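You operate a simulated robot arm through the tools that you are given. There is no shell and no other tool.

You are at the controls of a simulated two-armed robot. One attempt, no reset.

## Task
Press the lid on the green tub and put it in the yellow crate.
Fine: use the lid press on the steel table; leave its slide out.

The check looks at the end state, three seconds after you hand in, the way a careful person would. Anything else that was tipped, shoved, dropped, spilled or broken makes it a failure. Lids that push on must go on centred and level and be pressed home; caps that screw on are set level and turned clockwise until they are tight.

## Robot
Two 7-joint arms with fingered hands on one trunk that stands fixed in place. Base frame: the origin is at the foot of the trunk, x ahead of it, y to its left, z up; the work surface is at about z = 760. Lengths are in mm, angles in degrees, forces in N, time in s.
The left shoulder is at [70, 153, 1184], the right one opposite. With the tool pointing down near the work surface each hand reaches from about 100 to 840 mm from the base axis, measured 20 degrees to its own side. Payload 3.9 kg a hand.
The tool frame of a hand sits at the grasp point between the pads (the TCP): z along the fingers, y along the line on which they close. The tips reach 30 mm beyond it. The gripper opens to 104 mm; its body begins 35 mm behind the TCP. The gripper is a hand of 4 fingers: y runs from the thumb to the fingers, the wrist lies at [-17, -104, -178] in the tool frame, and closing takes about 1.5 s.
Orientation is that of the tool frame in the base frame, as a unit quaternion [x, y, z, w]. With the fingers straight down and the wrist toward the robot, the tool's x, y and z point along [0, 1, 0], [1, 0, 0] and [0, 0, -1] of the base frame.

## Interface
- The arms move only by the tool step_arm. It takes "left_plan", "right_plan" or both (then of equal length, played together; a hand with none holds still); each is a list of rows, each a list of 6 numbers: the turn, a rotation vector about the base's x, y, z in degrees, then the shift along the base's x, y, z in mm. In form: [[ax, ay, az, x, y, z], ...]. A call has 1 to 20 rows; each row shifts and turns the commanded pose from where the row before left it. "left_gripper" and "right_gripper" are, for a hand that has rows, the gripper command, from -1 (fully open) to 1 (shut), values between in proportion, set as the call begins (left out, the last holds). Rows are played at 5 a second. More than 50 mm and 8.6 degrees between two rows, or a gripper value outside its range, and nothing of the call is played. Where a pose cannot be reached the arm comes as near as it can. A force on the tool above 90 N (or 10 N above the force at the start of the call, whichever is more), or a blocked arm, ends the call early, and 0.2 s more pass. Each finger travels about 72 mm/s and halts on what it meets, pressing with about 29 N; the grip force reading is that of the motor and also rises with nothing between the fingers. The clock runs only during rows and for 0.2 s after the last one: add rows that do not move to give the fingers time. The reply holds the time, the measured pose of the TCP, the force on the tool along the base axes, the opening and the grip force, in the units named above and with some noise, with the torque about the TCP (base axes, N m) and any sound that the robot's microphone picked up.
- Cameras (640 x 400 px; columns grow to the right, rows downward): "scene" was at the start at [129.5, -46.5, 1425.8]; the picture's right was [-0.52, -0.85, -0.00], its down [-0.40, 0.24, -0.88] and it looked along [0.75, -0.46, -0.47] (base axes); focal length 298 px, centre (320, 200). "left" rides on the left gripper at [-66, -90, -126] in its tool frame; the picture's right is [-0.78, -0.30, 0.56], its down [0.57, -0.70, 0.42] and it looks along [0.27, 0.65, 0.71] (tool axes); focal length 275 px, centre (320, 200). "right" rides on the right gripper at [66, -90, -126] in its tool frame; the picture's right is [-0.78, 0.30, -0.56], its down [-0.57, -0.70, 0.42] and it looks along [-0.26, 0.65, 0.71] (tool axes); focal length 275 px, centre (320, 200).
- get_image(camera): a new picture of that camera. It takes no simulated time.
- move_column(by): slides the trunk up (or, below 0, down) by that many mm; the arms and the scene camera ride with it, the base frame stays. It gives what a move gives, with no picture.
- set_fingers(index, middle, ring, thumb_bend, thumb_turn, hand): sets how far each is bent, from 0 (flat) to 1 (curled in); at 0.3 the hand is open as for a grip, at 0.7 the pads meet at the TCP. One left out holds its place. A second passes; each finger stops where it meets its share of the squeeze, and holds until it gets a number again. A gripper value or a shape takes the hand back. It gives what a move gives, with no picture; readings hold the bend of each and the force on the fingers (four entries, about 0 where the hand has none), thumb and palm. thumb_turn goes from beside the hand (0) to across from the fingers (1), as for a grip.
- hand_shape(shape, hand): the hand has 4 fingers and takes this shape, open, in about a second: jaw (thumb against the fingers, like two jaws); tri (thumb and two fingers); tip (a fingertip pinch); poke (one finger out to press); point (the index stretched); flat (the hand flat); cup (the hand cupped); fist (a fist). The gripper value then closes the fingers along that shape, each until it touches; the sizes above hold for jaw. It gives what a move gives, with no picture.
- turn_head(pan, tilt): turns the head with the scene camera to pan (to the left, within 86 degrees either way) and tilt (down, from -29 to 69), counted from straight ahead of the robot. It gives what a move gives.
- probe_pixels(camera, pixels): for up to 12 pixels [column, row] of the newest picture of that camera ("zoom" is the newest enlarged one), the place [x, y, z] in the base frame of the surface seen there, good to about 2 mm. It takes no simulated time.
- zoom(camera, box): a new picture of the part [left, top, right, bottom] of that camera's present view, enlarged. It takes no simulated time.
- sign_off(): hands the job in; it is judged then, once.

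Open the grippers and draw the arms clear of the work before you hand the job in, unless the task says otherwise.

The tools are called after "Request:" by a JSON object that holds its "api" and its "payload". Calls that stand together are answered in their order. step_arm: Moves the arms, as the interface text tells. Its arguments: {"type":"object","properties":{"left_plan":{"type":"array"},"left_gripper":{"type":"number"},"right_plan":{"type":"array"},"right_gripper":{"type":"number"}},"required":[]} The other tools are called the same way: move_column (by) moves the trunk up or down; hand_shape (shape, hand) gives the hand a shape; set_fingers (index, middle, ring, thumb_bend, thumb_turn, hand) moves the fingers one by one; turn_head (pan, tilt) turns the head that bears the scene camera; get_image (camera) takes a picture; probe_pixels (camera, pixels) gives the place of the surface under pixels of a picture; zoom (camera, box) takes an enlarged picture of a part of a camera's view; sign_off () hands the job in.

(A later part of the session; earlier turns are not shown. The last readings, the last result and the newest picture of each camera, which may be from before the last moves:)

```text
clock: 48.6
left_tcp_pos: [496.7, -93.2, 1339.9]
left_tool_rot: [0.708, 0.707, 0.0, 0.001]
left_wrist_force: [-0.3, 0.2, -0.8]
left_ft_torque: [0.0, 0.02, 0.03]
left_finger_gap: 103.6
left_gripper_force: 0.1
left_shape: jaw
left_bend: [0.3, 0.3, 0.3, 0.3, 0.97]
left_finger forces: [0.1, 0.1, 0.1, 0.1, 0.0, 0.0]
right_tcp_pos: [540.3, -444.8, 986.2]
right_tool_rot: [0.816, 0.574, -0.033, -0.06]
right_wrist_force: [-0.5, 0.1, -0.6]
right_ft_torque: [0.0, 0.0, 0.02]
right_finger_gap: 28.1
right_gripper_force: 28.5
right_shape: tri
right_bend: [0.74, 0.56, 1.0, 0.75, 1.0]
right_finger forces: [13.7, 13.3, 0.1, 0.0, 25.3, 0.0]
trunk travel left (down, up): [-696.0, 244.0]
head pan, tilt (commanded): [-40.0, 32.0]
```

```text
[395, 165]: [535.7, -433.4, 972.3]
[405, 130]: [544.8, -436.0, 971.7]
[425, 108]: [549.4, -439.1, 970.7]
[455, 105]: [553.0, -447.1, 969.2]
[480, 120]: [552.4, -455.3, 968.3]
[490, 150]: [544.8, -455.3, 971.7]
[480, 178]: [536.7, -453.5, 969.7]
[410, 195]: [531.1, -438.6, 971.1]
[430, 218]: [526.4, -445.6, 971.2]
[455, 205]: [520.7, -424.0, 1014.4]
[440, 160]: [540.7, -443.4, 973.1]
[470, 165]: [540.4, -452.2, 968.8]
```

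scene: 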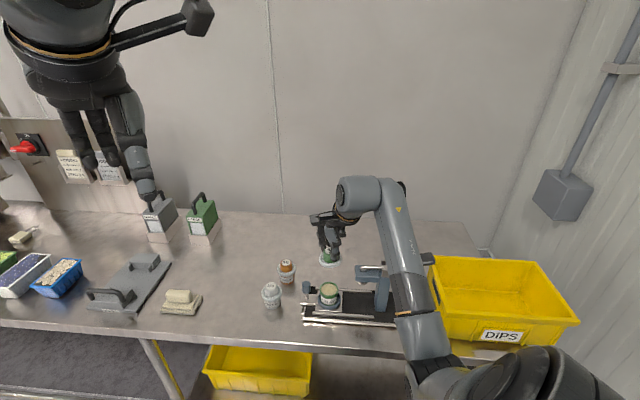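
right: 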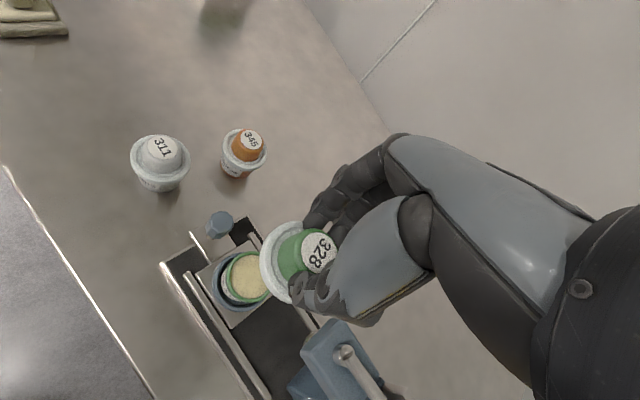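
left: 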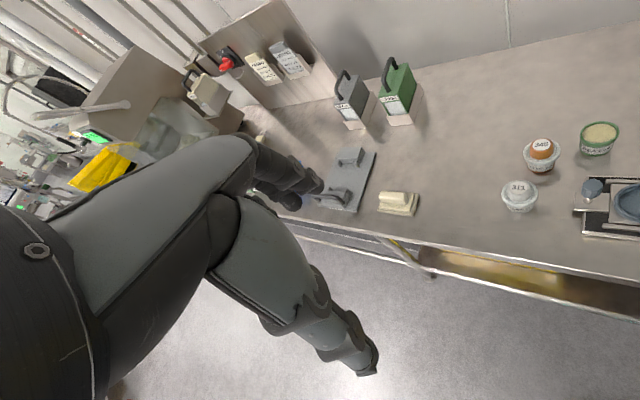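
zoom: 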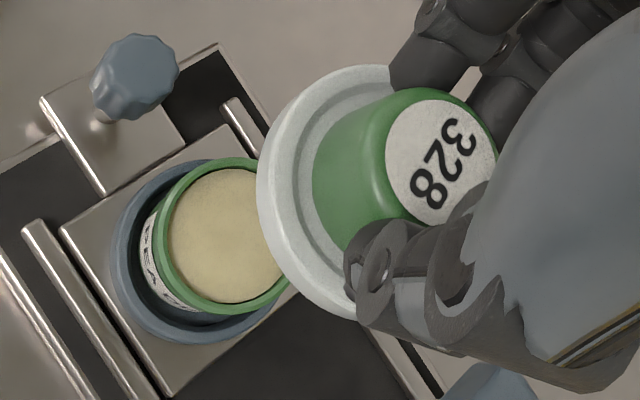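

The lid appears level within ~2–3°, centre ≈(539,-444.5). I cross-check the tub rim centre and the lid from the scene camera.

Request:
{"api": "zoom", "payload": {"camera": "scene", "box": [300, 230, 360, 320]}}

Request:
{"api": "zoom", "payload": {"camera": "scene", "box": [309, 280, 349, 310]}}

Request:
{"api": "probe_pixels", "payload": {"camera": "zoom", "pixels": [[222, 180], [230, 145], [265, 105], [315, 90], [370, 100], [410, 135], [418, 180], [400, 215], [360, 240], [315, 250], [270, 235], [240, 210]]}}

```text
4.44 times, centred on (330, 275) of scene
```

zoom: 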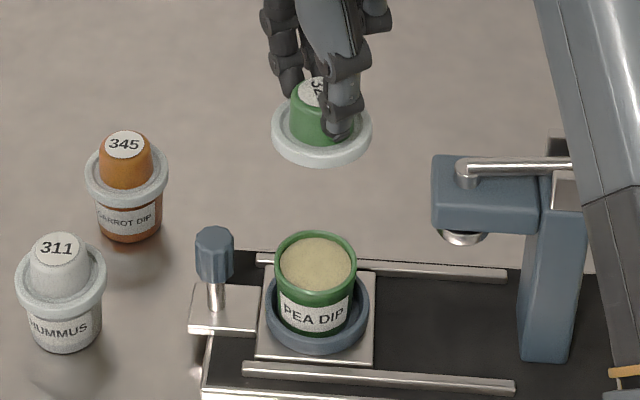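

```text
13.33 times, centred on (329, 295) of scene
```

zoom: 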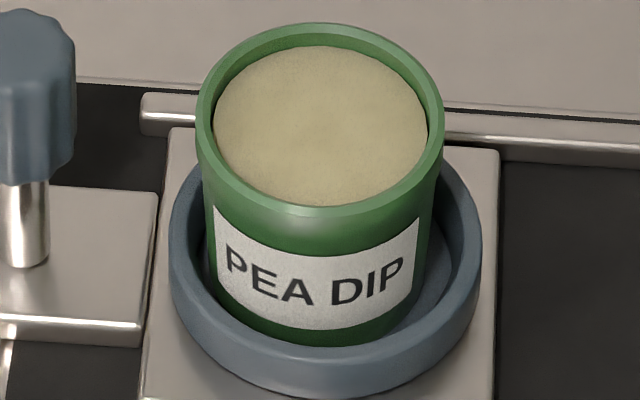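

```text
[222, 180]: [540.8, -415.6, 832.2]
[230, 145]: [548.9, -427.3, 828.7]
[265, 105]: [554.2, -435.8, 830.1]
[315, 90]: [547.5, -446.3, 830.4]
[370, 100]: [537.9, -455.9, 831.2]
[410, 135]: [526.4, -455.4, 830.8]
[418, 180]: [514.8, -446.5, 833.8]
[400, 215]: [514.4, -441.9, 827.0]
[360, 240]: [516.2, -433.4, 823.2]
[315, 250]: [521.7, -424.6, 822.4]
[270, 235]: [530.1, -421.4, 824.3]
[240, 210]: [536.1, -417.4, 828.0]
```

I take rim-band pixels from this zoom: (204,120), (436,125), (315,30), (320,210), and diagonals.

Request:
{"api": "probe_pixels", "payload": {"camera": "zoom", "pixels": [[203, 120], [437, 125], [315, 29], [320, 211], [235, 58], [400, 58], [230, 180], [415, 180], [320, 120], [260, 200], [380, 200], [270, 38]]}}

```text
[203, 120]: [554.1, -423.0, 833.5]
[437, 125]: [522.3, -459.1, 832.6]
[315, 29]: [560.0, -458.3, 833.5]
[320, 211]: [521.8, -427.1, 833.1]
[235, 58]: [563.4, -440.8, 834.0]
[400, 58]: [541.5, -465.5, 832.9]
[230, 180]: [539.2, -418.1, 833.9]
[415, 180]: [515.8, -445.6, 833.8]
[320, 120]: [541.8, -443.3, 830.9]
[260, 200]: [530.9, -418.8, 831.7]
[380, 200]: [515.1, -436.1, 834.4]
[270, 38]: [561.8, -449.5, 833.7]
```

From the scene camera the tub centre is ≈(539.7,-442.2). I measure the lid with the same camera for a consistent comparison.

Request:
{"api": "zoom", "payload": {"camera": "scene", "box": [310, 240, 350, 270]}}

Request:
{"api": "probe_pixels", "payload": {"camera": "zoom", "pixels": [[150, 165], [160, 200], [190, 225], [230, 245], [280, 255], [330, 258], [380, 245], [420, 220], [445, 190], [150, 130], [440, 165], [300, 240]]}}

```text
13.33 times, centred on (330, 255) of scene
```

zoom: 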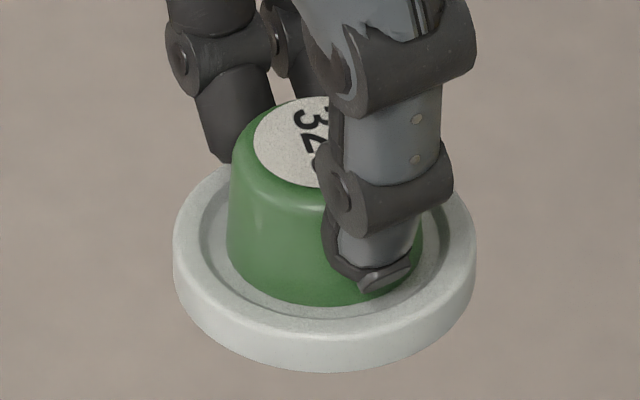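

```text
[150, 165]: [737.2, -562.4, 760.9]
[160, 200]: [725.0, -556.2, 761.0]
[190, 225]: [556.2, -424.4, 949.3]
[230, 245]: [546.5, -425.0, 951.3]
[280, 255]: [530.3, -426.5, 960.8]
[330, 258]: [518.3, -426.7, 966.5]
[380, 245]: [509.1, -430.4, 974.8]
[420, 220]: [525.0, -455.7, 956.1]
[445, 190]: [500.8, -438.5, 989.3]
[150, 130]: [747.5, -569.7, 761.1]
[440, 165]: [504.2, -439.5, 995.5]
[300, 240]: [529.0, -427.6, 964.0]
```

The lid looks level from here too. I probe flange-top points at (185,240), (225,300), (325,328), (420,300), (465,240), (205,190), (460,205).

Request:
{"api": "probe_pixels", "payload": {"camera": "zoom", "pixels": [[182, 240], [200, 280], [230, 306], [275, 325], [325, 331], [375, 325], [420, 305], [455, 275], [468, 240], [200, 192], [462, 210], [300, 115]]}}

```text
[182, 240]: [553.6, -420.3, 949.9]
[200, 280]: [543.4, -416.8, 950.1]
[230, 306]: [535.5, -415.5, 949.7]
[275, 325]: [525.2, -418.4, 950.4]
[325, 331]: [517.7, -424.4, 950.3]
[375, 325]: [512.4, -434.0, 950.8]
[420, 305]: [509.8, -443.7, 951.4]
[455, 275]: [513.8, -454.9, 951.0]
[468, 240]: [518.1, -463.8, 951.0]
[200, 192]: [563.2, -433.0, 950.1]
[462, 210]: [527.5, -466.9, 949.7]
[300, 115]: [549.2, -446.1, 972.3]
```

Flange z is 949.7–951.4 all round, so the lid is level; it needs a shift of about (+1.6,+0.5) to be over the tub. I shift and lower to ~12 mm above the rim.

Request:
{"api": "step_arm", "payload": {"right_plan": [[0, 0, 0, 1.6, 0.5, -15], [0, 0, 0, 0, 0, -25], [0, 0, 0, 0, 0, -25], [0, 0, 0, 0, 0, -20], [0, 0, 0, 0, 0, -10], [0, 0, 0, 0, 0, 0], [0, 0, 0, 0, 0, 0]]}}

Request:
{"api": "zoom", "payload": {"camera": "scene", "box": [305, 270, 355, 310]}}

Request:
{"api": "zoom", "payload": {"camera": "right", "box": [220, 200, 360, 330]}}

```text
clock: 50.2
left_tcp_pos: [496.9, -91.9, 1339.4]
left_tool_rot: [0.707, 0.707, 0.0, 0.0]
left_wrist_force: [0.0, 0.0, -0.7]
left_ft_torque: [0.0, -0.02, 0.02]
left_finger_gap: 103.7
left_gripper_force: 0.1
left_shape: jaw
left_bend: [0.3, 0.3, 0.3, 0.3, 0.97]
left_finger forces: [0.0, 0.0, 0.0, 0.1, 0.0, 0.0]
right_tcp_pos: [540.0, -445.4, 891.9]
right_tool_rot: [0.818, 0.571, -0.034, -0.06]
right_wrist_force: [-0.2, -0.2, -0.7]
right_ft_torque: [-0.02, -0.01, 0.01]
right_finger_gap: 28.2
right_gripper_force: 29.0
right_shape: tri
right_bend: [0.74, 0.56, 1.0, 0.75, 1.0]
right_finger forces: [13.7, 13.4, 0.0, 0.0, 25.2, 0.0]
trunk travel left (down, up): [-696.0, 244.0]
head pan, tilt (commanded): [-40.0, 32.0]
```

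```text
10.00 times, centred on (330, 290) of scene
```

zoom: 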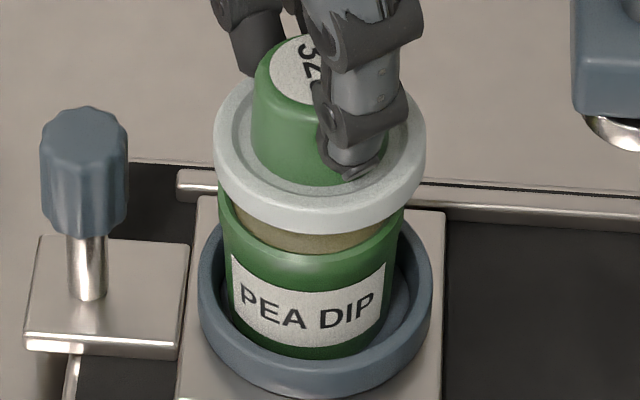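

```text
3.08 times, centred on (290, 265) of right
```

zoom: 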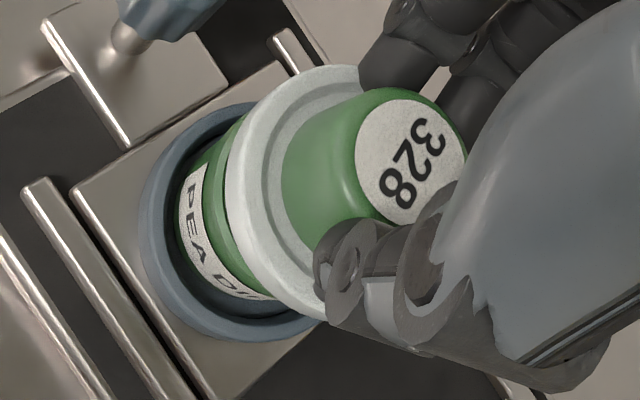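

At this height lid and rim can be compared directly. I zoom tighter on both to probe the flange edge and the visible part of the tub's rim.

Request:
{"api": "zoom", "payload": {"camera": "scene", "box": [314, 276, 350, 306]}}

Request:
{"api": "probe_pixels", "payload": {"camera": "zoom", "pixels": [[168, 150], [185, 195], [220, 228], [265, 248], [315, 255], [365, 250], [410, 232], [445, 200], [460, 155], [175, 115], [455, 120], [300, 35]]}}

Request:
{"api": "probe_pixels", "payload": {"camera": "zoom", "pixels": [[175, 240], [185, 270], [210, 300], [250, 315], [300, 322], [350, 315], [400, 295], [425, 265], [435, 235], [180, 300], [420, 300], [300, 350]]}}

```text
13.33 times, centred on (332, 291) of scene
```

zoom: 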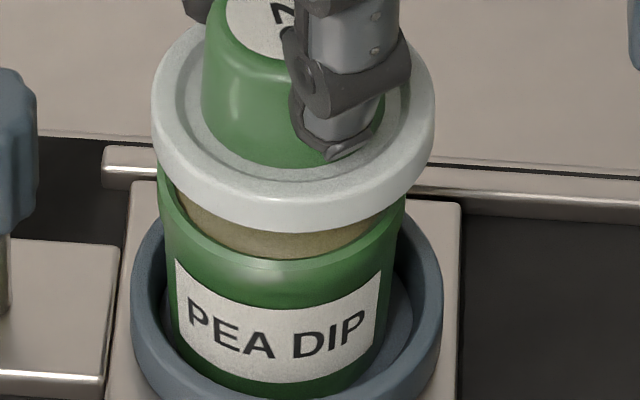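

```text
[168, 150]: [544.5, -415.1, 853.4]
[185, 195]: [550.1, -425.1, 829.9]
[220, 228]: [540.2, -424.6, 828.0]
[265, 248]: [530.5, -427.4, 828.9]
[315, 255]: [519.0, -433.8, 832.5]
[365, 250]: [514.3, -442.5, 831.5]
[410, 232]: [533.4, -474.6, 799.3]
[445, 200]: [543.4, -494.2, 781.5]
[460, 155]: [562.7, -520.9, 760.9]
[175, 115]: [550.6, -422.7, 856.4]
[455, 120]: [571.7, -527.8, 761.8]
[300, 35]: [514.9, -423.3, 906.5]
```

```text
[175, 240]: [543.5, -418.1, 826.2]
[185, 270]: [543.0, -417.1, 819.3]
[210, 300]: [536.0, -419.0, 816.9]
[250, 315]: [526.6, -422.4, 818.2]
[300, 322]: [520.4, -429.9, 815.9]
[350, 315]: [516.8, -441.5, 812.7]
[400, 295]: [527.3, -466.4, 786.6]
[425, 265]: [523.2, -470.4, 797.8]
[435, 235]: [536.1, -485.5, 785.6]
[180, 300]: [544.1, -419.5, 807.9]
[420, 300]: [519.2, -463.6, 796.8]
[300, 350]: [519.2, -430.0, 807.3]
```

The scene view shows the lid about 2 mm to image-right of the tub. I probe flange-top points once more for the depth direction.

Request:
{"api": "probe_pixels", "payload": {"camera": "zoom", "pixels": [[160, 110], [170, 135], [195, 165], [230, 188], [270, 200], [310, 204], [350, 200], [390, 183], [415, 160], [428, 130], [430, 95], [165, 80]]}}

Request:
{"api": "probe_pixels", "payload": {"camera": "zoom", "pixels": [[162, 190], [170, 215], [190, 237], [220, 253], [255, 263], [290, 267], [320, 262], [350, 253], [380, 235], [398, 215], [165, 205], [205, 247]]}}

```text
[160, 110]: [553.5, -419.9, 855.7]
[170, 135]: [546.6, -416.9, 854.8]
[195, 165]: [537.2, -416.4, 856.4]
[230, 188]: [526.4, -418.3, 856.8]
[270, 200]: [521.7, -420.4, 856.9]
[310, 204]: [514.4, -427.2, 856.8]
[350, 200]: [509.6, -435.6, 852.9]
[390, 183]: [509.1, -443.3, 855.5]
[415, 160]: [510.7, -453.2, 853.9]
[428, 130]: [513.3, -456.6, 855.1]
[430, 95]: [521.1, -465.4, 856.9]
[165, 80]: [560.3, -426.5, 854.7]
```

```text
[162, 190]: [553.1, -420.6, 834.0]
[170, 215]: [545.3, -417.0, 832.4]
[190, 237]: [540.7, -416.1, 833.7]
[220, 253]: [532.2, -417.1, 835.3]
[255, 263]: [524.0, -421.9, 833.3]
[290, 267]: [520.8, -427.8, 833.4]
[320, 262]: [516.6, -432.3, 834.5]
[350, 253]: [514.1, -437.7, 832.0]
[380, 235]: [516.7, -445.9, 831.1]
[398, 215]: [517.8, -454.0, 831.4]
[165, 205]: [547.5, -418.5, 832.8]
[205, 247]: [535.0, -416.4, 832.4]
```

Scene-camera fits give lid centre (537.3,-443.5) and tub centre (540.0,-442.0). I shift the lid by (+2.7,+1.5) and re-measure.

Request:
{"api": "step_arm", "payload": {"right_plan": [[0, 0, 0, 1.4, 0.8, 0], [0, 0, 0, 1.3, 0.7, 0], [0, 0, 0, 0, 0, 0], [0, 0, 0, 0, 0, 0]]}}

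Request:
{"api": "zoom", "payload": {"camera": "scene", "box": [314, 276, 350, 306]}}

Request:
{"api": "probe_pixels", "payload": {"camera": "zoom", "pixels": [[150, 110], [160, 135], [185, 165], [220, 188], [260, 200], [300, 204], [340, 200], [380, 183], [405, 160], [418, 130], [422, 95], [155, 80]]}}

```text
clock: 51.2
left_tcp_pos: [498.1, -92.0, 1338.9]
left_tool_rot: [0.707, 0.707, 0.0, 0.0]
left_wrist_force: [0.2, 0.2, -0.3]
left_ft_torque: [-0.02, 0.05, -0.02]
left_finger_gap: 103.9
left_gripper_force: 0.1
left_shape: jaw
left_bend: [0.3, 0.3, 0.3, 0.3, 0.97]
left_finger forces: [0.0, 0.0, 0.0, 0.1, 0.0, 0.0]
right_tcp_pos: [542.0, -443.6, 891.0]
right_tool_rot: [0.817, 0.573, -0.034, -0.059]
right_wrist_force: [-0.2, 0.3, -0.6]
right_ft_torque: [-0.02, -0.01, -0.03]
right_finger_gap: 28.6
right_gripper_force: 29.1
right_shape: tri
right_bend: [0.74, 0.56, 1.0, 0.75, 1.0]
right_finger forces: [13.7, 13.4, 0.1, 0.0, 25.1, 0.1]
trunk travel left (down, up): [-696.0, 244.0]
head pan, tilt (commanded): [-40.0, 32.0]
```

```text
13.33 times, centred on (332, 291) of scene
```

zoom: 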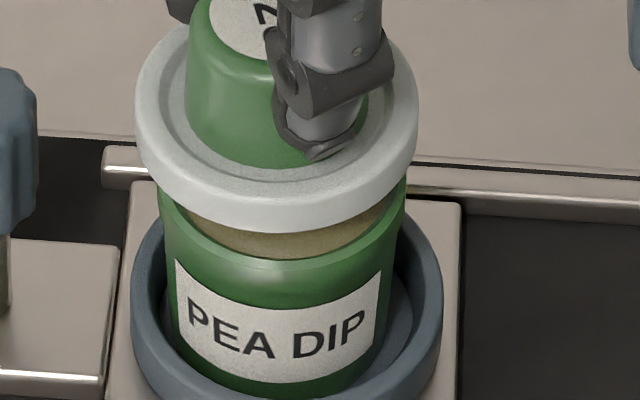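

```text
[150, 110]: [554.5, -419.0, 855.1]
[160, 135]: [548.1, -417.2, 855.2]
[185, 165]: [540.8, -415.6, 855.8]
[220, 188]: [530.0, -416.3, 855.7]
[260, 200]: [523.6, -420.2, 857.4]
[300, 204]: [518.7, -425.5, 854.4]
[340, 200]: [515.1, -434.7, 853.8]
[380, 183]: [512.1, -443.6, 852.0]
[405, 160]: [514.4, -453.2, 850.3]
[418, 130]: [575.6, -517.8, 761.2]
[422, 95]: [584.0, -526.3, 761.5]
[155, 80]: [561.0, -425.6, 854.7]
```

Edges now read lid 135–419 (centre 277) versus tub 157–407 (centre 282): slightly overshot by ~1.3 mm. I check with the right camera too before correcting.

Request:
{"api": "zoom", "payload": {"camera": "right", "box": [240, 210, 340, 310]}}

Request:
{"api": "probe_pixels", "payload": {"camera": "zoom", "pixels": [[205, 180], [212, 140], [235, 95], [270, 55], [320, 25], [210, 220], [225, 265], [250, 300], [285, 330], [130, 190], [150, 250], [180, 300]]}}

```text
4.00 times, centred on (290, 260) of right
```

zoom: 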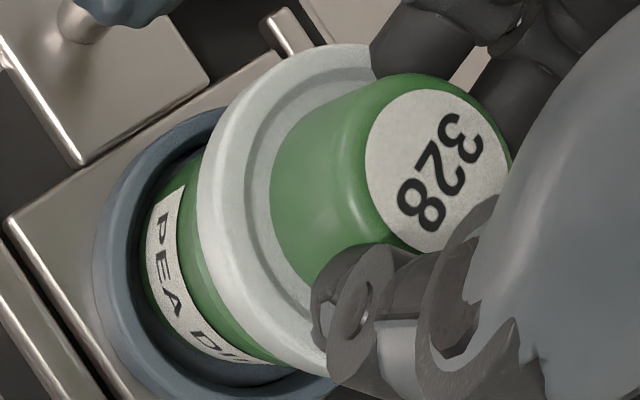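

```text
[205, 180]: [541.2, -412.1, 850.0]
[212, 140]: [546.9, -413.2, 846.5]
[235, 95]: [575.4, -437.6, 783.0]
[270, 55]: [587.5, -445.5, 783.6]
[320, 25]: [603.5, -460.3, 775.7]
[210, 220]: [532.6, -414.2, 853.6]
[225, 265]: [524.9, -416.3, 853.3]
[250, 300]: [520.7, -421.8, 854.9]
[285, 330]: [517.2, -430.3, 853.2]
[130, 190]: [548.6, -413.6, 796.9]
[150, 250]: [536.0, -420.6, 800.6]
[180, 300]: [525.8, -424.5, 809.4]
```

The right camera agrees the lid is a bit too far toward +x,+y. I correct by (−1.3,−1.0) and check the edges again.

Request:
{"api": "step_arm", "payload": {"right_plan": [[0, 0, 0, -0.7, -0.5, 0], [0, 0, 0, -0.6, -0.5, 0], [0, 0, 0, 0, 0, 0], [0, 0, 0, 0, 0, 0]]}}

Request:
{"api": "zoom", "payload": {"camera": "scene", "box": [314, 276, 350, 306]}}

Request:
{"api": "zoom", "payload": {"camera": "right", "box": [240, 210, 340, 310]}}

```text
clock: 52.2
left_tcp_pos: [496.6, -92.2, 1339.1]
left_tool_rot: [0.707, 0.707, 0.0, 0.0]
left_wrist_force: [-1.0, -0.6, 0.4]
left_ft_torque: [0.01, -0.01, -0.01]
left_finger_gap: 103.9
left_gripper_force: 0.0
left_shape: jaw
left_bend: [0.3, 0.3, 0.3, 0.3, 0.97]
left_finger forces: [0.0, 0.0, 0.0, 0.0, 0.0, 0.0]
right_tcp_pos: [542.6, -443.9, 891.3]
right_tool_rot: [0.817, 0.572, -0.034, -0.06]
right_wrist_force: [-0.2, -0.4, 0.1]
right_ft_torque: [-0.02, 0.01, 0.04]
right_finger_gap: 28.4
right_gripper_force: 29.1
right_shape: tri
right_bend: [0.74, 0.56, 1.0, 0.75, 1.0]
right_finger forces: [13.6, 13.4, 0.0, 0.1, 25.2, 0.0]
trunk travel left (down, up): [-696.0, 244.0]
head pan, tilt (commanded): [-40.0, 32.0]
```

```text
13.33 times, centred on (332, 291) of scene
```

zoom: 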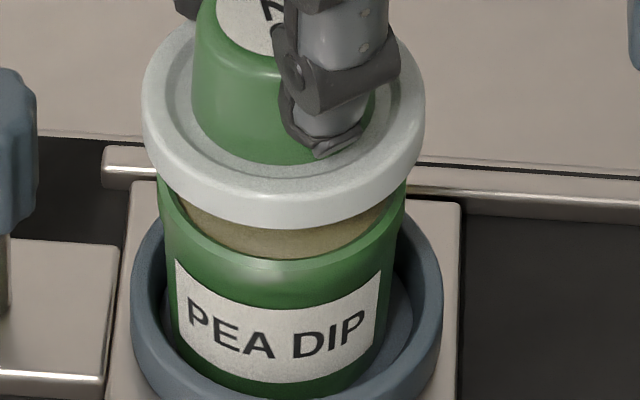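

```text
4.00 times, centred on (290, 260) of right
```

zoom: 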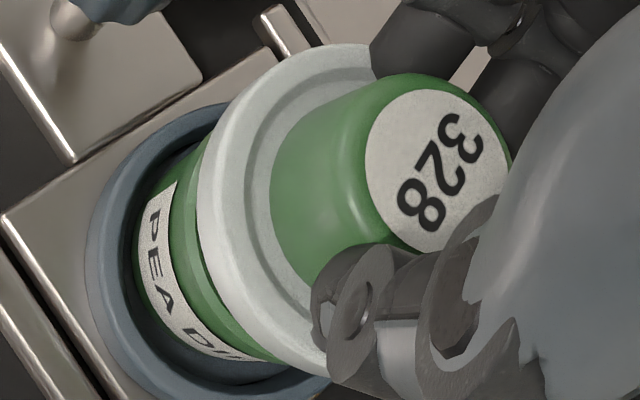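

Along the slide direction the lid is now aligned (lid centre 283.5 vs expected 283.6), but depth (away from the robot) is uncertain from both views. I turn the left hand in place by −90° so its camera gives a second viewing angle.

Request:
{"api": "step_arm", "payload": {"left_plan": [[0, 0, -7.5, 0, 0, 0], [0, 0, -7.5, 0, 0, 0], [0, 0, -7.5, 0, 0, 0], [0, 0, -7.5, 0, 0, 0], [0, 0, -7.5, 0, 0, 0], [0, 0, -7.5, 0, 0, 0]]}}

Request:
{"api": "get_image", "payload": {"camera": "left"}}

```text
clock: 53.6
left_tcp_pos: [496.7, -91.0, 1338.6]
left_tool_rot: [0.924, 0.381, 0.001, 0.0]
left_wrist_force: [0.6, -0.3, -0.4]
left_ft_torque: [-0.01, 0.01, 0.0]
left_finger_gap: 103.7
left_gripper_force: 0.0
left_shape: jaw
left_bend: [0.3, 0.3, 0.3, 0.3, 0.97]
left_finger forces: [0.0, 0.1, 0.0, 0.0, 0.1, 0.0]
right_tcp_pos: [542.1, -444.0, 890.9]
right_tool_rot: [0.817, 0.572, -0.035, -0.06]
right_wrist_force: [-0.5, -0.4, 0.6]
right_ft_torque: [0.03, -0.01, -0.02]
right_finger_gap: 28.2
right_gripper_force: 29.5
right_shape: tri
right_bend: [0.74, 0.56, 1.0, 0.75, 1.0]
right_finger forces: [13.7, 13.5, 0.0, 0.1, 25.1, 0.0]
trunk travel left (down, up): [-696.0, 244.0]
head pan, tilt (commanded): [-40.0, 32.0]
```

```text
taken
```

left: 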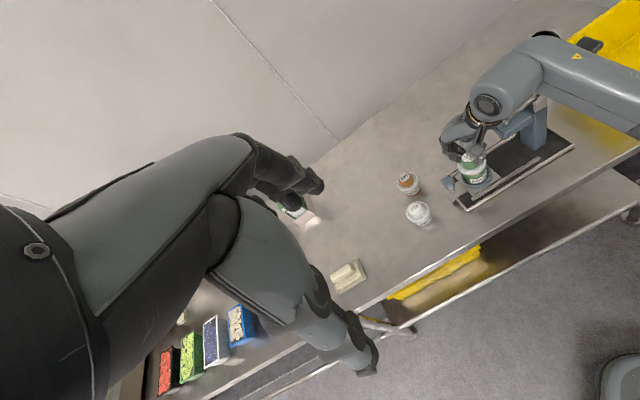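

The left camera now sees lid and tub at (473,170). I zoom in there.

Request:
{"api": "zoom", "payload": {"camera": "left", "box": [448, 140, 508, 200]}}

```text
6.67 times, centred on (478, 170) of left
```

zoom: 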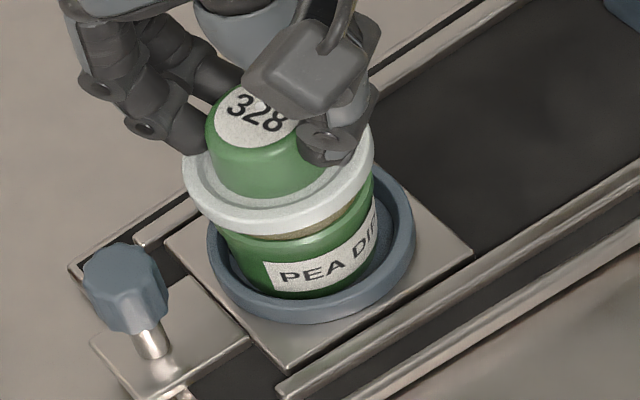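

In this view lid mid (213.6) vs tub mid (215.2) differ by under 2 zoom px; combined with the scene view the lid is ≈1 mm too far from the robot. I correct by (−0.8,+0.6) and lower 8 mm.

Request:
{"api": "step_arm", "payload": {"right_plan": [[0, 0, 0, -0.8, 0.6, -2], [0, 0, 0, 0, 0, -3], [0, 0, 0, 0, 0, -3], [0, 0, 0, 0, 0, 0]]}}

Request:
{"api": "zoom", "payload": {"camera": "scene", "box": [314, 276, 350, 306]}}

Request:
{"api": "zoom", "payload": {"camera": "left", "box": [456, 152, 496, 192]}}

```text
clock: 54.6
left_tcp_pos: [496.7, -91.7, 1339.9]
left_tool_rot: [0.924, 0.383, 0.0, -0.001]
left_wrist_force: [0.6, -0.5, -0.2]
left_ft_torque: [-0.01, -0.01, -0.02]
left_finger_gap: 103.5
left_gripper_force: 0.0
left_shape: jaw
left_bend: [0.3, 0.3, 0.3, 0.3, 0.97]
left_finger forces: [0.1, 0.0, 0.1, 0.1, 0.1, 0.0]
right_tcp_pos: [540.8, -444.2, 883.8]
right_tool_rot: [0.818, 0.571, -0.035, -0.06]
right_wrist_force: [0.4, 0.1, 0.0]
right_ft_torque: [-0.01, 0.01, -0.01]
right_finger_gap: 28.1
right_gripper_force: 29.4
right_shape: tri
right_bend: [0.74, 0.56, 1.0, 0.75, 1.0]
right_finger forces: [13.7, 13.5, 0.0, 0.0, 25.2, 0.0]
trunk travel left (down, up): [-696.0, 244.0]
head pan, tilt (commanded): [-40.0, 32.0]
```

```text
13.33 times, centred on (332, 291) of scene
```

zoom: 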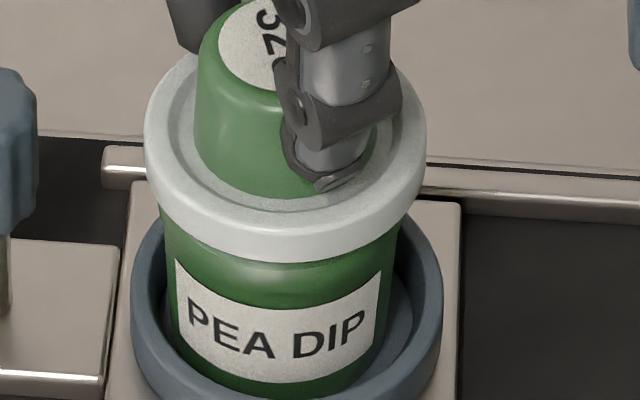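

```text
10.00 times, centred on (476, 172) of left
```

zoom: 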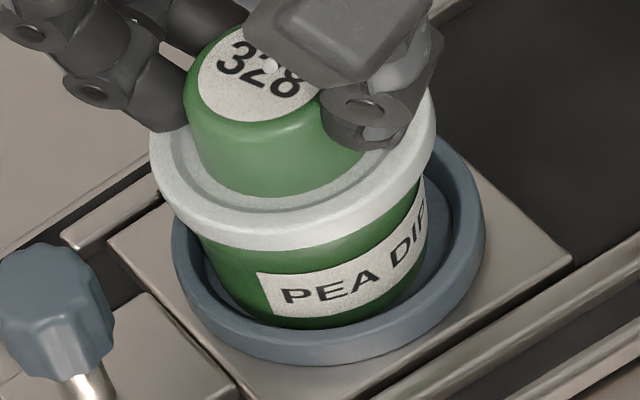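

The lid is ~3 mm above the rim; scene edges (144–427, centre 285.5 vs tub 282) suggest a 0.5 mm trim. I apply it and lower 2 mm, watching force.

Request:
{"api": "step_arm", "payload": {"right_plan": [[0, 0, 0, 0.4, 0.4, -1], [0, 0, 0, 0, 0, -1], [0, 0, 0, 0, 0, -0.5], [0, 0, 0, 0, 0, 0]]}}

Request:
{"api": "zoom", "payload": {"camera": "scene", "box": [314, 276, 350, 306]}}

```text
clock: 55.6
left_tcp_pos: [497.0, -92.5, 1339.7]
left_tool_rot: [0.924, 0.383, 0.0, 0.001]
left_wrist_force: [0.7, 0.1, 0.4]
left_ft_torque: [-0.01, -0.02, 0.0]
left_finger_gap: 103.7
left_gripper_force: 0.0
left_shape: jaw
left_bend: [0.3, 0.3, 0.3, 0.3, 0.97]
left_finger forces: [0.0, 0.1, 0.1, 0.0, 0.1, 0.0]
right_tcp_pos: [541.2, -444.0, 879.8]
right_tool_rot: [0.818, 0.572, -0.034, -0.06]
right_wrist_force: [-0.4, 0.0, 0.0]
right_ft_torque: [0.02, 0.02, -0.05]
right_finger_gap: 28.4
right_gripper_force: 29.8
right_shape: tri
right_bend: [0.74, 0.56, 1.0, 0.75, 1.0]
right_finger forces: [13.7, 13.5, 0.0, 0.1, 25.2, 0.1]
trunk travel left (down, up): [-696.0, 244.0]
head pan, tilt (commanded): [-40.0, 32.0]
```

```text
13.33 times, centred on (332, 291) of scene
```

zoom: 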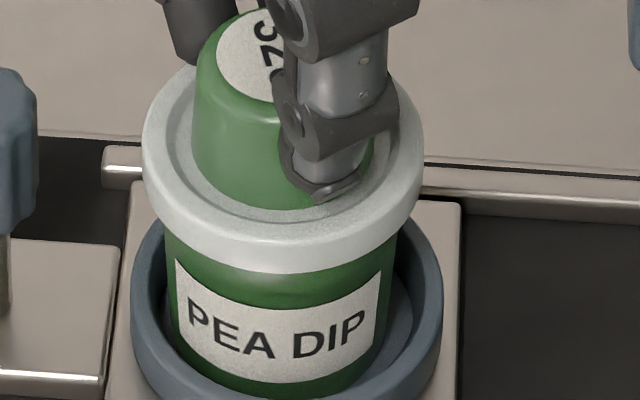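

Edges now read 142–424 (centre 283), matching the tub. I continue down 1.5 mm.

Request:
{"api": "step_arm", "payload": {"right_plan": [[0, 0, 0, 0, 0, -0.8], [0, 0, 0, 0, 0, -0.7], [0, 0, 0, 0, 0, 0]]}}

```text
clock: 56.4
left_tcp_pos: [498.4, -92.0, 1339.5]
left_tool_rot: [0.924, 0.383, 0.001, 0.0]
left_wrist_force: [0.1, 0.8, 0.1]
left_ft_torque: [0.0, -0.01, -0.01]
left_finger_gap: 103.3
left_gripper_force: 0.0
left_shape: jaw
left_bend: [0.3, 0.3, 0.3, 0.3, 0.97]
left_finger forces: [0.1, 0.1, 0.0, 0.0, 0.0, 0.1]
right_tcp_pos: [541.4, -443.3, 878.8]
right_tool_rot: [0.817, 0.572, -0.034, -0.061]
right_wrist_force: [-0.9, 0.5, 0.1]
right_ft_torque: [0.01, -0.01, -0.02]
right_finger_gap: 28.4
right_gripper_force: 29.5
right_shape: tri
right_bend: [0.74, 0.56, 1.0, 0.75, 1.0]
right_finger forces: [13.7, 13.5, 0.1, 0.0, 25.2, 0.0]
trunk travel left (down, up): [-696.0, 244.0]
head pan, tilt (commanded): [-40.0, 32.0]
```

No contact yet (forces ~0, TCP z 878.8). I go down another 1.5 mm.

Request:
{"api": "step_arm", "payload": {"right_plan": [[0, 0, 0, 0, 0, -0.8], [0, 0, 0, 0, 0, -0.7], [0, 0, 0, 0, 0, 0]]}}

Request:
{"api": "zoom", "payload": {"camera": "scene", "box": [314, 276, 350, 306]}}

```text
clock: 57.2
left_tcp_pos: [496.9, -92.4, 1339.0]
left_tool_rot: [0.924, 0.382, 0.0, 0.0]
left_wrist_force: [-0.3, 0.4, 0.3]
left_ft_torque: [-0.01, -0.04, 0.0]
left_finger_gap: 103.7
left_gripper_force: 0.0
left_shape: jaw
left_bend: [0.3, 0.3, 0.3, 0.3, 0.97]
left_finger forces: [0.0, 0.0, 0.0, 0.0, 0.0, 0.1]
right_tcp_pos: [541.4, -443.7, 877.8]
right_tool_rot: [0.817, 0.572, -0.034, -0.059]
right_wrist_force: [0.9, 0.0, 0.4]
right_ft_torque: [0.01, -0.01, -0.02]
right_finger_gap: 28.4
right_gripper_force: 28.6
right_shape: tri
right_bend: [0.74, 0.56, 1.0, 0.75, 1.0]
right_finger forces: [13.7, 13.5, 0.0, 0.1, 25.2, 0.1]
trunk travel left (down, up): [-696.0, 244.0]
head pan, tilt (commanded): [-40.0, 32.0]
```

```text
13.33 times, centred on (332, 291) of scene
```

zoom: 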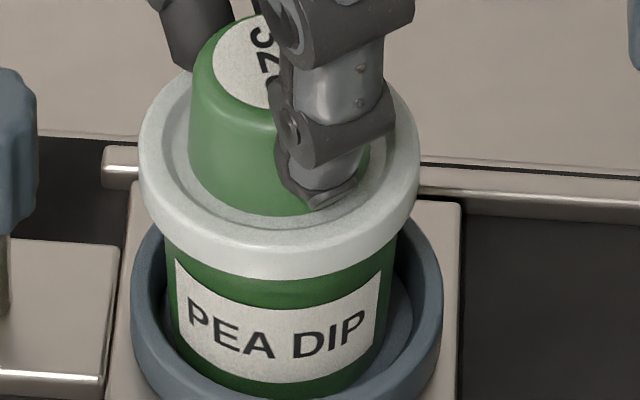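

Edges read 138–420 (centre 279), a 0.6 mm drift; I trim back (−0.4,−0.4) and go down 1.5 mm more.

Request:
{"api": "step_arm", "payload": {"right_plan": [[0, 0, 0, -0.4, -0.4, -0.5], [0, 0, 0, 0, 0, -0.5], [0, 0, 0, 0, 0, -0.5], [0, 0, 0, 0, 0, 0]]}}

Request:
{"api": "zoom", "payload": {"camera": "scene", "box": [314, 276, 350, 306]}}

```text
clock: 58.2
left_tcp_pos: [496.1, -91.9, 1339.6]
left_tool_rot: [0.924, 0.383, 0.0, 0.0]
left_wrist_force: [-0.2, 0.5, -0.2]
left_ft_torque: [-0.02, 0.01, 0.03]
left_finger_gap: 103.9
left_gripper_force: 0.1
left_shape: jaw
left_bend: [0.3, 0.3, 0.3, 0.3, 0.97]
left_finger forces: [0.0, 0.0, 0.1, 0.1, 0.0, 0.1]
right_tcp_pos: [539.3, -443.5, 875.1]
right_tool_rot: [0.817, 0.572, -0.035, -0.059]
right_wrist_force: [0.4, -0.7, -1.1]
right_ft_torque: [0.01, 0.0, -0.02]
right_finger_gap: 28.4
right_gripper_force: 28.9
right_shape: tri
right_bend: [0.74, 0.56, 1.0, 0.75, 1.0]
right_finger forces: [13.9, 13.7, 0.0, 0.0, 25.3, 0.0]
trunk travel left (down, up): [-696.0, 244.0]
head pan, tilt (commanded): [-40.0, 32.0]
```

```text
13.33 times, centred on (332, 291) of scene
```

zoom: 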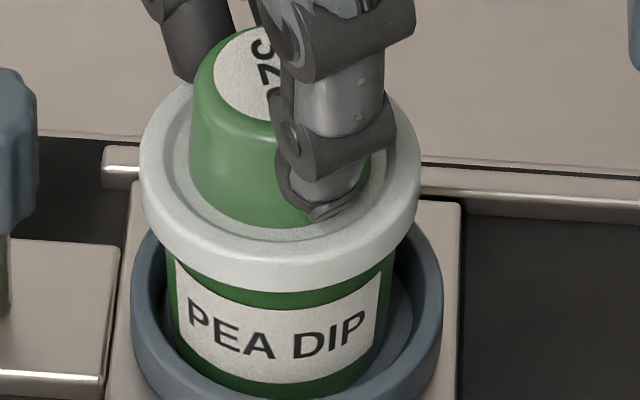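

The lid bottom should now be slightly below the rim with no force, so the skirt is slipping over the rim. I continue down in small steps.

Request:
{"api": "step_arm", "payload": {"right_plan": [[0, 0, 0, 0, 0, -0.5], [0, 0, 0, 0, 0, -0.5], [0, 0, 0, 0, 0, -0.5], [0, 0, 0, 0, 0, 0]]}}

Request:
{"api": "zoom", "payload": {"camera": "left", "box": [456, 152, 496, 192]}}

```text
clock: 59.2
left_tcp_pos: [496.2, -92.4, 1339.2]
left_tool_rot: [0.924, 0.383, 0.001, 0.0]
left_wrist_force: [0.6, -0.8, -0.6]
left_ft_torque: [0.0, 0.01, -0.02]
left_finger_gap: 103.6
left_gripper_force: 0.0
left_shape: jaw
left_bend: [0.3, 0.3, 0.3, 0.3, 0.97]
left_finger forces: [0.1, 0.0, 0.1, 0.1, 0.1, 0.1]
right_tcp_pos: [540.9, -444.4, 874.1]
right_tool_rot: [0.817, 0.572, -0.034, -0.06]
right_wrist_force: [0.0, -0.8, -0.1]
right_ft_torque: [0.0, 0.0, 0.01]
right_finger_gap: 28.4
right_gripper_force: 28.8
right_shape: tri
right_bend: [0.74, 0.56, 1.0, 0.75, 1.0]
right_finger forces: [13.8, 13.5, 0.0, 0.0, 25.4, 0.0]
trunk travel left (down, up): [-696.0, 244.0]
head pan, tilt (commanded): [-40.0, 32.0]
```

```text
10.00 times, centred on (476, 172) of left
```

zoom: 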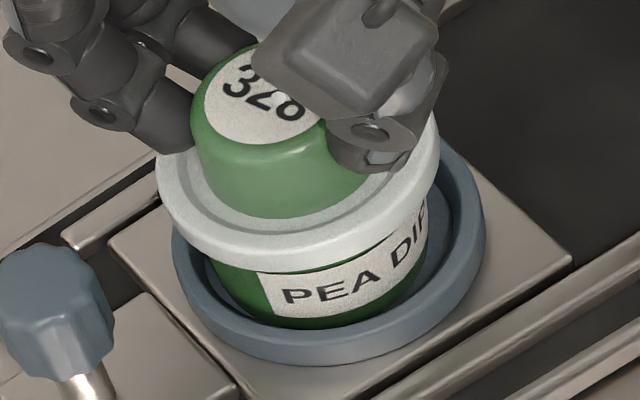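

Still no contact force at TCP z≈874. I lower another 1.5 mm.

Request:
{"api": "step_arm", "payload": {"right_plan": [[0, 0, 0, 0, 0, -0.5], [0, 0, 0, 0, 0, -0.5], [0, 0, 0, 0, 0, -0.5], [0, 0, 0, 0, 0, 0]]}}

Request:
{"api": "zoom", "payload": {"camera": "scene", "box": [314, 276, 350, 306]}}

```text
clock: 60.2
left_tcp_pos: [496.1, -90.9, 1339.0]
left_tool_rot: [0.924, 0.383, 0.0, 0.001]
left_wrist_force: [-0.7, 0.0, -0.3]
left_ft_torque: [0.01, 0.0, 0.0]
left_finger_gap: 103.6
left_gripper_force: 0.1
left_shape: jaw
left_bend: [0.3, 0.3, 0.3, 0.3, 0.97]
left_finger forces: [0.0, 0.0, 0.0, 0.0, 0.0, 0.0]
right_tcp_pos: [542.2, -443.4, 872.7]
right_tool_rot: [0.817, 0.572, -0.034, -0.06]
right_wrist_force: [1.1, 0.6, -0.8]
right_ft_torque: [-0.01, 0.01, -0.01]
right_finger_gap: 28.2
right_gripper_force: 29.4
right_shape: tri
right_bend: [0.74, 0.56, 1.0, 0.75, 1.0]
right_finger forces: [13.8, 13.4, 0.0, 0.0, 25.3, 0.1]
trunk travel left (down, up): [-696.0, 244.0]
head pan, tilt (commanded): [-40.0, 32.0]
```

```text
13.33 times, centred on (332, 291) of scene
```

zoom: 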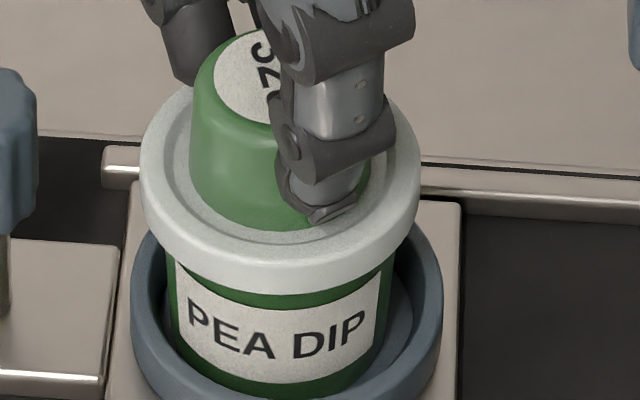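

I probe the label and flange heights now to see how far the lid is onto the rim.

Request:
{"api": "probe_pixels", "payload": {"camera": "zoom", "pixels": [[240, 80], [235, 65], [250, 100], [145, 160], [165, 200], [200, 228], [260, 252], [320, 255], [370, 240], [405, 205], [230, 270], [330, 280]]}}

Request:
{"api": "zoom", "payload": {"camera": "scene", "box": [265, 250, 325, 320]}}

Request:
{"api": "probe_pixels", "payload": {"camera": "zoom", "pixels": [[240, 75], [240, 60], [130, 220], [130, 235], [285, 120], [190, 135], [240, 155], [75, 280], [130, 300], [220, 175], [250, 170], [110, 305]]}}

```text
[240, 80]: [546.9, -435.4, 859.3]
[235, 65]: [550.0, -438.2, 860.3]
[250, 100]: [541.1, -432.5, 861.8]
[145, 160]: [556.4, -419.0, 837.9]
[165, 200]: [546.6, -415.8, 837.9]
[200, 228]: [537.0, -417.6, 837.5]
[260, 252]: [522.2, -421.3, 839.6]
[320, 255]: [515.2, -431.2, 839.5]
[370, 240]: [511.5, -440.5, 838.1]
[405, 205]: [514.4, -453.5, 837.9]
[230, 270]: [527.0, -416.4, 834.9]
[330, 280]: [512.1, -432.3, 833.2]
```

```text
5.71 times, centred on (295, 285) of scene
```

zoom: 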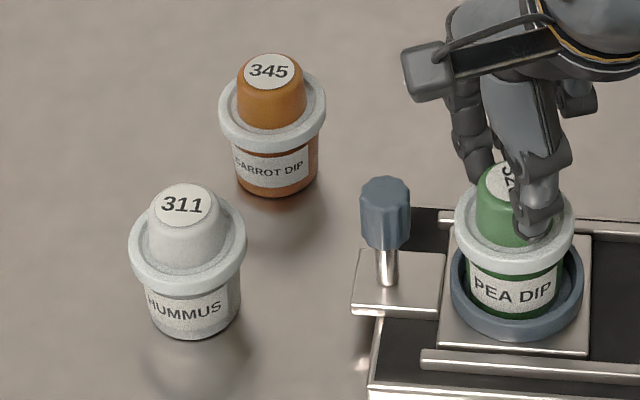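

```text
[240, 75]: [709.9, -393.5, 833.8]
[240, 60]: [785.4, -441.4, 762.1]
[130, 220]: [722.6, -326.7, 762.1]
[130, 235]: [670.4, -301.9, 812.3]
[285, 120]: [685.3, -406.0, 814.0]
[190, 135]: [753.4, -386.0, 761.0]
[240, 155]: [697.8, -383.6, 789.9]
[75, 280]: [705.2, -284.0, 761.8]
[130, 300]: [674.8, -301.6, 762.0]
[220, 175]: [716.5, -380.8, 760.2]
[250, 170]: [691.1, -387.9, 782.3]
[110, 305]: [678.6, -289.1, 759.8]
```

Label z≈860.4 and flange top ≈838, about 2 mm above where the other lidded tubs sit relative to their base. I lower further until contact is felt.

Request:
{"api": "step_arm", "payload": {"right_plan": [[0, 0, 0, 0, 0, -0.5], [0, 0, 0, 0, 0, -0.5], [0, 0, 0, 0, 0, 0]]}}

```text
clock: 61.0
left_tcp_pos: [496.8, -92.8, 1340.1]
left_tool_rot: [0.924, 0.382, 0.0, 0.0]
left_wrist_force: [0.2, 0.2, 0.0]
left_ft_torque: [0.02, -0.03, -0.01]
left_finger_gap: 103.7
left_gripper_force: 0.1
left_shape: jaw
left_bend: [0.3, 0.3, 0.3, 0.3, 0.97]
left_finger forces: [0.0, 0.0, 0.0, 0.1, 0.0, 0.0]
right_tcp_pos: [542.1, -445.0, 872.6]
right_tool_rot: [0.817, 0.572, -0.034, -0.059]
right_wrist_force: [0.0, -0.4, 1.9]
right_ft_torque: [-0.02, -0.05, 0.0]
right_finger_gap: 28.3
right_gripper_force: 29.0
right_shape: tri
right_bend: [0.74, 0.56, 1.0, 0.75, 1.0]
right_finger forces: [13.9, 13.7, 0.0, 0.0, 25.6, 0.1]
trunk travel left (down, up): [-696.0, 244.0]
head pan, tilt (commanded): [-40.0, 32.0]
```

A contact force of ~1.9 N has appeared. I add 0.6 mm to confirm the seat.

Request:
{"api": "step_arm", "payload": {"right_plan": [[0, 0, 0, 0, 0, -0.4], [0, 0, 0, 0, 0, -0.3], [0, 0, 0, 0, 0, 0]]}}

Request:
{"api": "zoom", "payload": {"camera": "scene", "box": [314, 276, 350, 306]}}

Request:
{"api": "zoom", "payload": {"camera": "left", "box": [456, 152, 496, 192]}}

```text
clock: 61.8
left_tcp_pos: [496.2, -90.7, 1339.9]
left_tool_rot: [0.924, 0.383, 0.0, 0.0]
left_wrist_force: [-0.5, 0.5, -0.3]
left_ft_torque: [0.05, 0.02, 0.02]
left_finger_gap: 103.5
left_gripper_force: 0.2
left_shape: jaw
left_bend: [0.3, 0.3, 0.3, 0.3, 0.97]
left_finger forces: [0.0, 0.0, 0.0, 0.0, 0.0, 0.0]
right_tcp_pos: [542.0, -442.6, 872.6]
right_tool_rot: [0.817, 0.572, -0.034, -0.058]
right_wrist_force: [0.5, -0.5, 4.6]
right_ft_torque: [-0.06, -0.13, -0.01]
right_finger_gap: 28.5
right_gripper_force: 29.0
right_shape: tri
right_bend: [0.74, 0.56, 1.0, 0.75, 1.0]
right_finger forces: [14.0, 15.5, 0.0, 0.1, 26.0, 0.1]
trunk travel left (down, up): [-696.0, 244.0]
head pan, tilt (commanded): [-40.0, 32.0]
```

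```text
13.33 times, centred on (332, 291) of scene
```

zoom: 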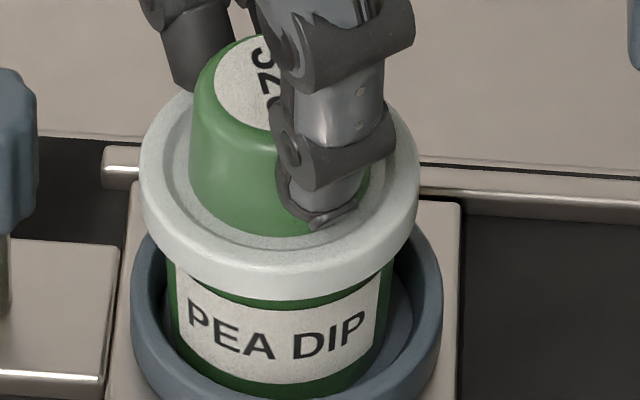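

```text
10.00 times, centred on (476, 172) of left
```

zoom: 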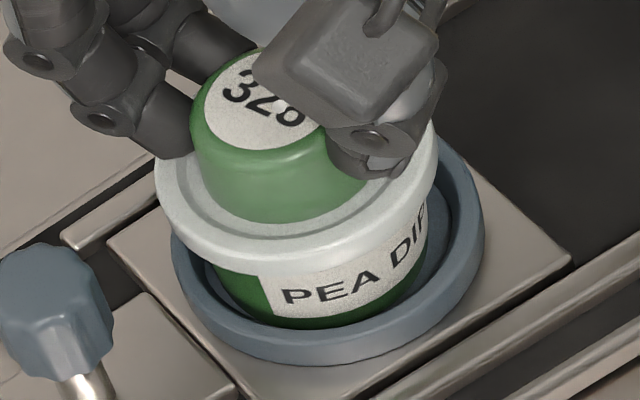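

The lid rests on the tub with 4.6 N. I release the knob gently, then open fully.

Request:
{"api": "step_arm", "payload": {"right_plan": [[0, 0, 0, 0, 0, 0.3], [0, 0, 0, 0, 0, 0], [0, 0, 0, 0, 0, 0], [0, 0, 0, 0, 0, 0]], "right_gripper": -0.2}}

Request:
{"api": "step_arm", "payload": {"right_plan": [[0, 0, 0, 0, 0, 0], [0, 0, 0, 0, 0, 0], [0, 0, 0, 0, 0, 0], [0, 0, 0, 0, 0, 0]], "right_gripper": -1}}

Request:
{"api": "zoom", "payload": {"camera": "scene", "box": [305, 260, 360, 310]}}

Request:
{"api": "get_image", "payload": {"camera": "right"}}

```text
clock: 62.8
left_tcp_pos: [496.2, -93.2, 1339.4]
left_tool_rot: [0.924, 0.382, 0.0, 0.0]
left_wrist_force: [0.7, 0.2, -0.7]
left_ft_torque: [0.0, 0.0, -0.01]
left_finger_gap: 104.0
left_gripper_force: 0.1
left_shape: jaw
left_bend: [0.3, 0.3, 0.3, 0.3, 0.97]
left_finger forces: [0.1, 0.0, 0.1, 0.1, 0.1, 0.1]
right_tcp_pos: [540.2, -443.6, 871.2]
right_tool_rot: [0.817, 0.572, -0.035, -0.06]
right_wrist_force: [0.0, 0.4, -0.5]
right_ft_torque: [-0.03, 0.02, 0.0]
right_finger_gap: 62.2
right_gripper_force: 0.1
right_shape: tri
right_bend: [0.73, 0.41, 0.99, 0.64, 0.99]
right_finger forces: [0.0, 0.0, 0.0, 0.0, 0.0, 0.1]
trunk travel left (down, up): [-696.0, 244.0]
head pan, tilt (commanded): [-40.0, 32.0]
```

```text
clock: 63.8
left_tcp_pos: [497.1, -91.7, 1339.3]
left_tool_rot: [0.924, 0.383, 0.0, 0.0]
left_wrist_force: [-0.2, 0.8, 0.0]
left_ft_torque: [0.03, 0.01, -0.03]
left_finger_gap: 103.8
left_gripper_force: 0.0
left_shape: jaw
left_bend: [0.3, 0.3, 0.3, 0.3, 0.97]
left_finger forces: [0.0, 0.0, 0.1, 0.1, 0.0, 0.0]
right_tcp_pos: [540.1, -443.5, 871.8]
right_tool_rot: [0.817, 0.572, -0.035, -0.06]
right_wrist_force: [0.5, -0.9, -0.3]
right_ft_torque: [0.0, 0.04, 0.03]
right_finger_gap: 103.7
right_gripper_force: 0.0
right_shape: tri
right_bend: [0.3, 0.3, 0.99, 0.3, 0.97]
right_finger forces: [0.0, 0.1, 0.1, 0.0, 0.0, 0.0]
trunk travel left (down, up): [-696.0, 244.0]
head pan, tilt (commanded): [-40.0, 32.0]
```

```text
8.00 times, centred on (332, 285) of scene
```

zoom: 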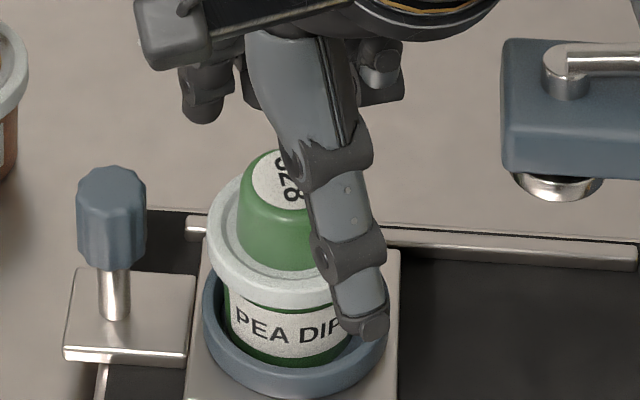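

```text
taken
```

right: 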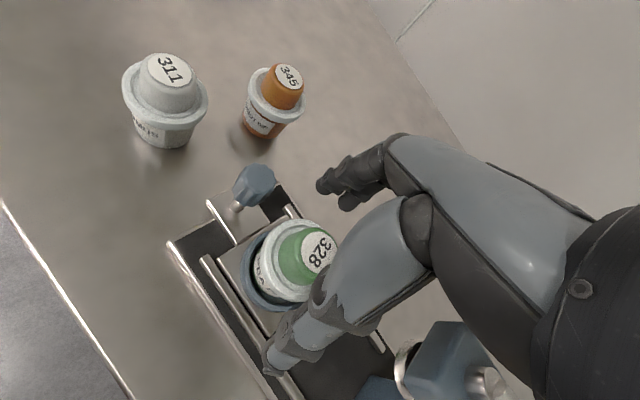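

Released; the lid sits on the tub. I raise the hand straight up 120 mm and inspect the lid for level and centring.

Request:
{"api": "step_arm", "payload": {"right_plan": [[0, 0, 0, 0, 0, 8], [0, 0, 0, 0, 0, 20], [0, 0, 0, 0, 0, 30], [0, 0, 0, 0, 0, 30], [0, 0, 0, 0, 0, 30], [0, 0, 0, 0, 0, 0]]}}

Request:
{"api": "zoom", "payload": {"camera": "scene", "box": [310, 270, 350, 305]}}

Request:
{"api": "zoom", "payload": {"camera": "left", "box": [456, 148, 496, 192]}}

Request:
{"api": "get_image", "payload": {"camera": "right"}}

```text
clock: 65.2
left_tcp_pos: [497.2, -92.1, 1338.9]
left_tool_rot: [0.924, 0.383, 0.0, 0.001]
left_wrist_force: [0.8, 0.1, -0.3]
left_ft_torque: [0.0, -0.05, 0.0]
left_finger_gap: 103.7
left_gripper_force: 0.1
left_shape: jaw
left_bend: [0.3, 0.3, 0.3, 0.3, 0.97]
left_finger forces: [0.0, 0.0, 0.1, 0.0, 0.0, 0.0]
right_tcp_pos: [540.3, -445.2, 988.0]
right_tool_rot: [0.816, 0.574, -0.033, -0.06]
right_wrist_force: [-0.5, 0.6, -0.6]
right_ft_torque: [-0.01, 0.04, -0.01]
right_finger_gap: 103.6
right_gripper_force: 0.3
right_shape: tri
right_bend: [0.3, 0.3, 0.99, 0.3, 0.97]
right_finger forces: [0.0, 0.0, 0.1, 0.0, 0.0, 0.0]
trunk travel left (down, up): [-696.0, 244.0]
head pan, tilt (commanded): [-40.0, 32.0]
```

```text
11.43 times, centred on (330, 288) of scene
```

zoom: 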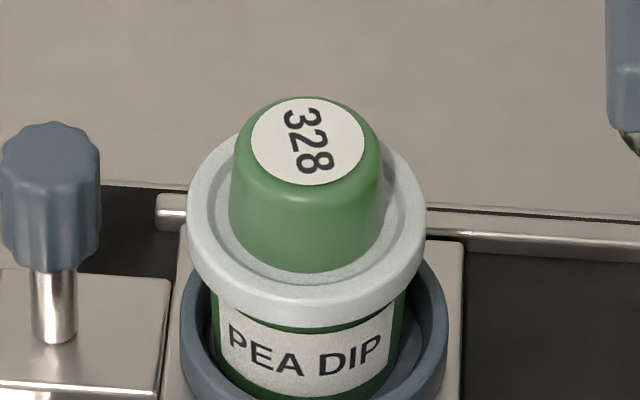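

```text
9.09 times, centred on (476, 170) of left
```

zoom: 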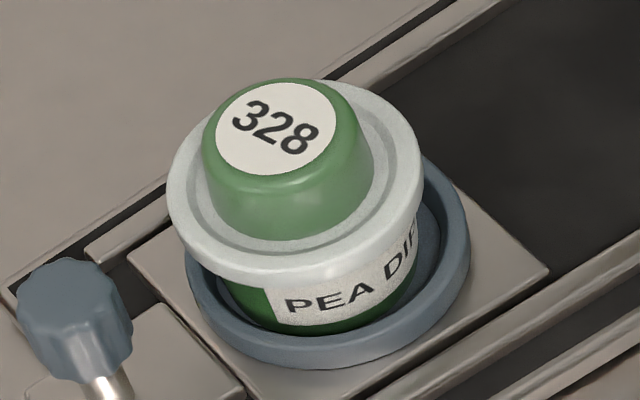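

```text
taken
```

right: 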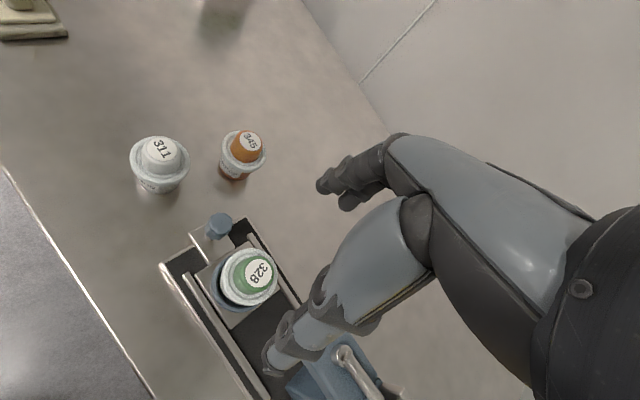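

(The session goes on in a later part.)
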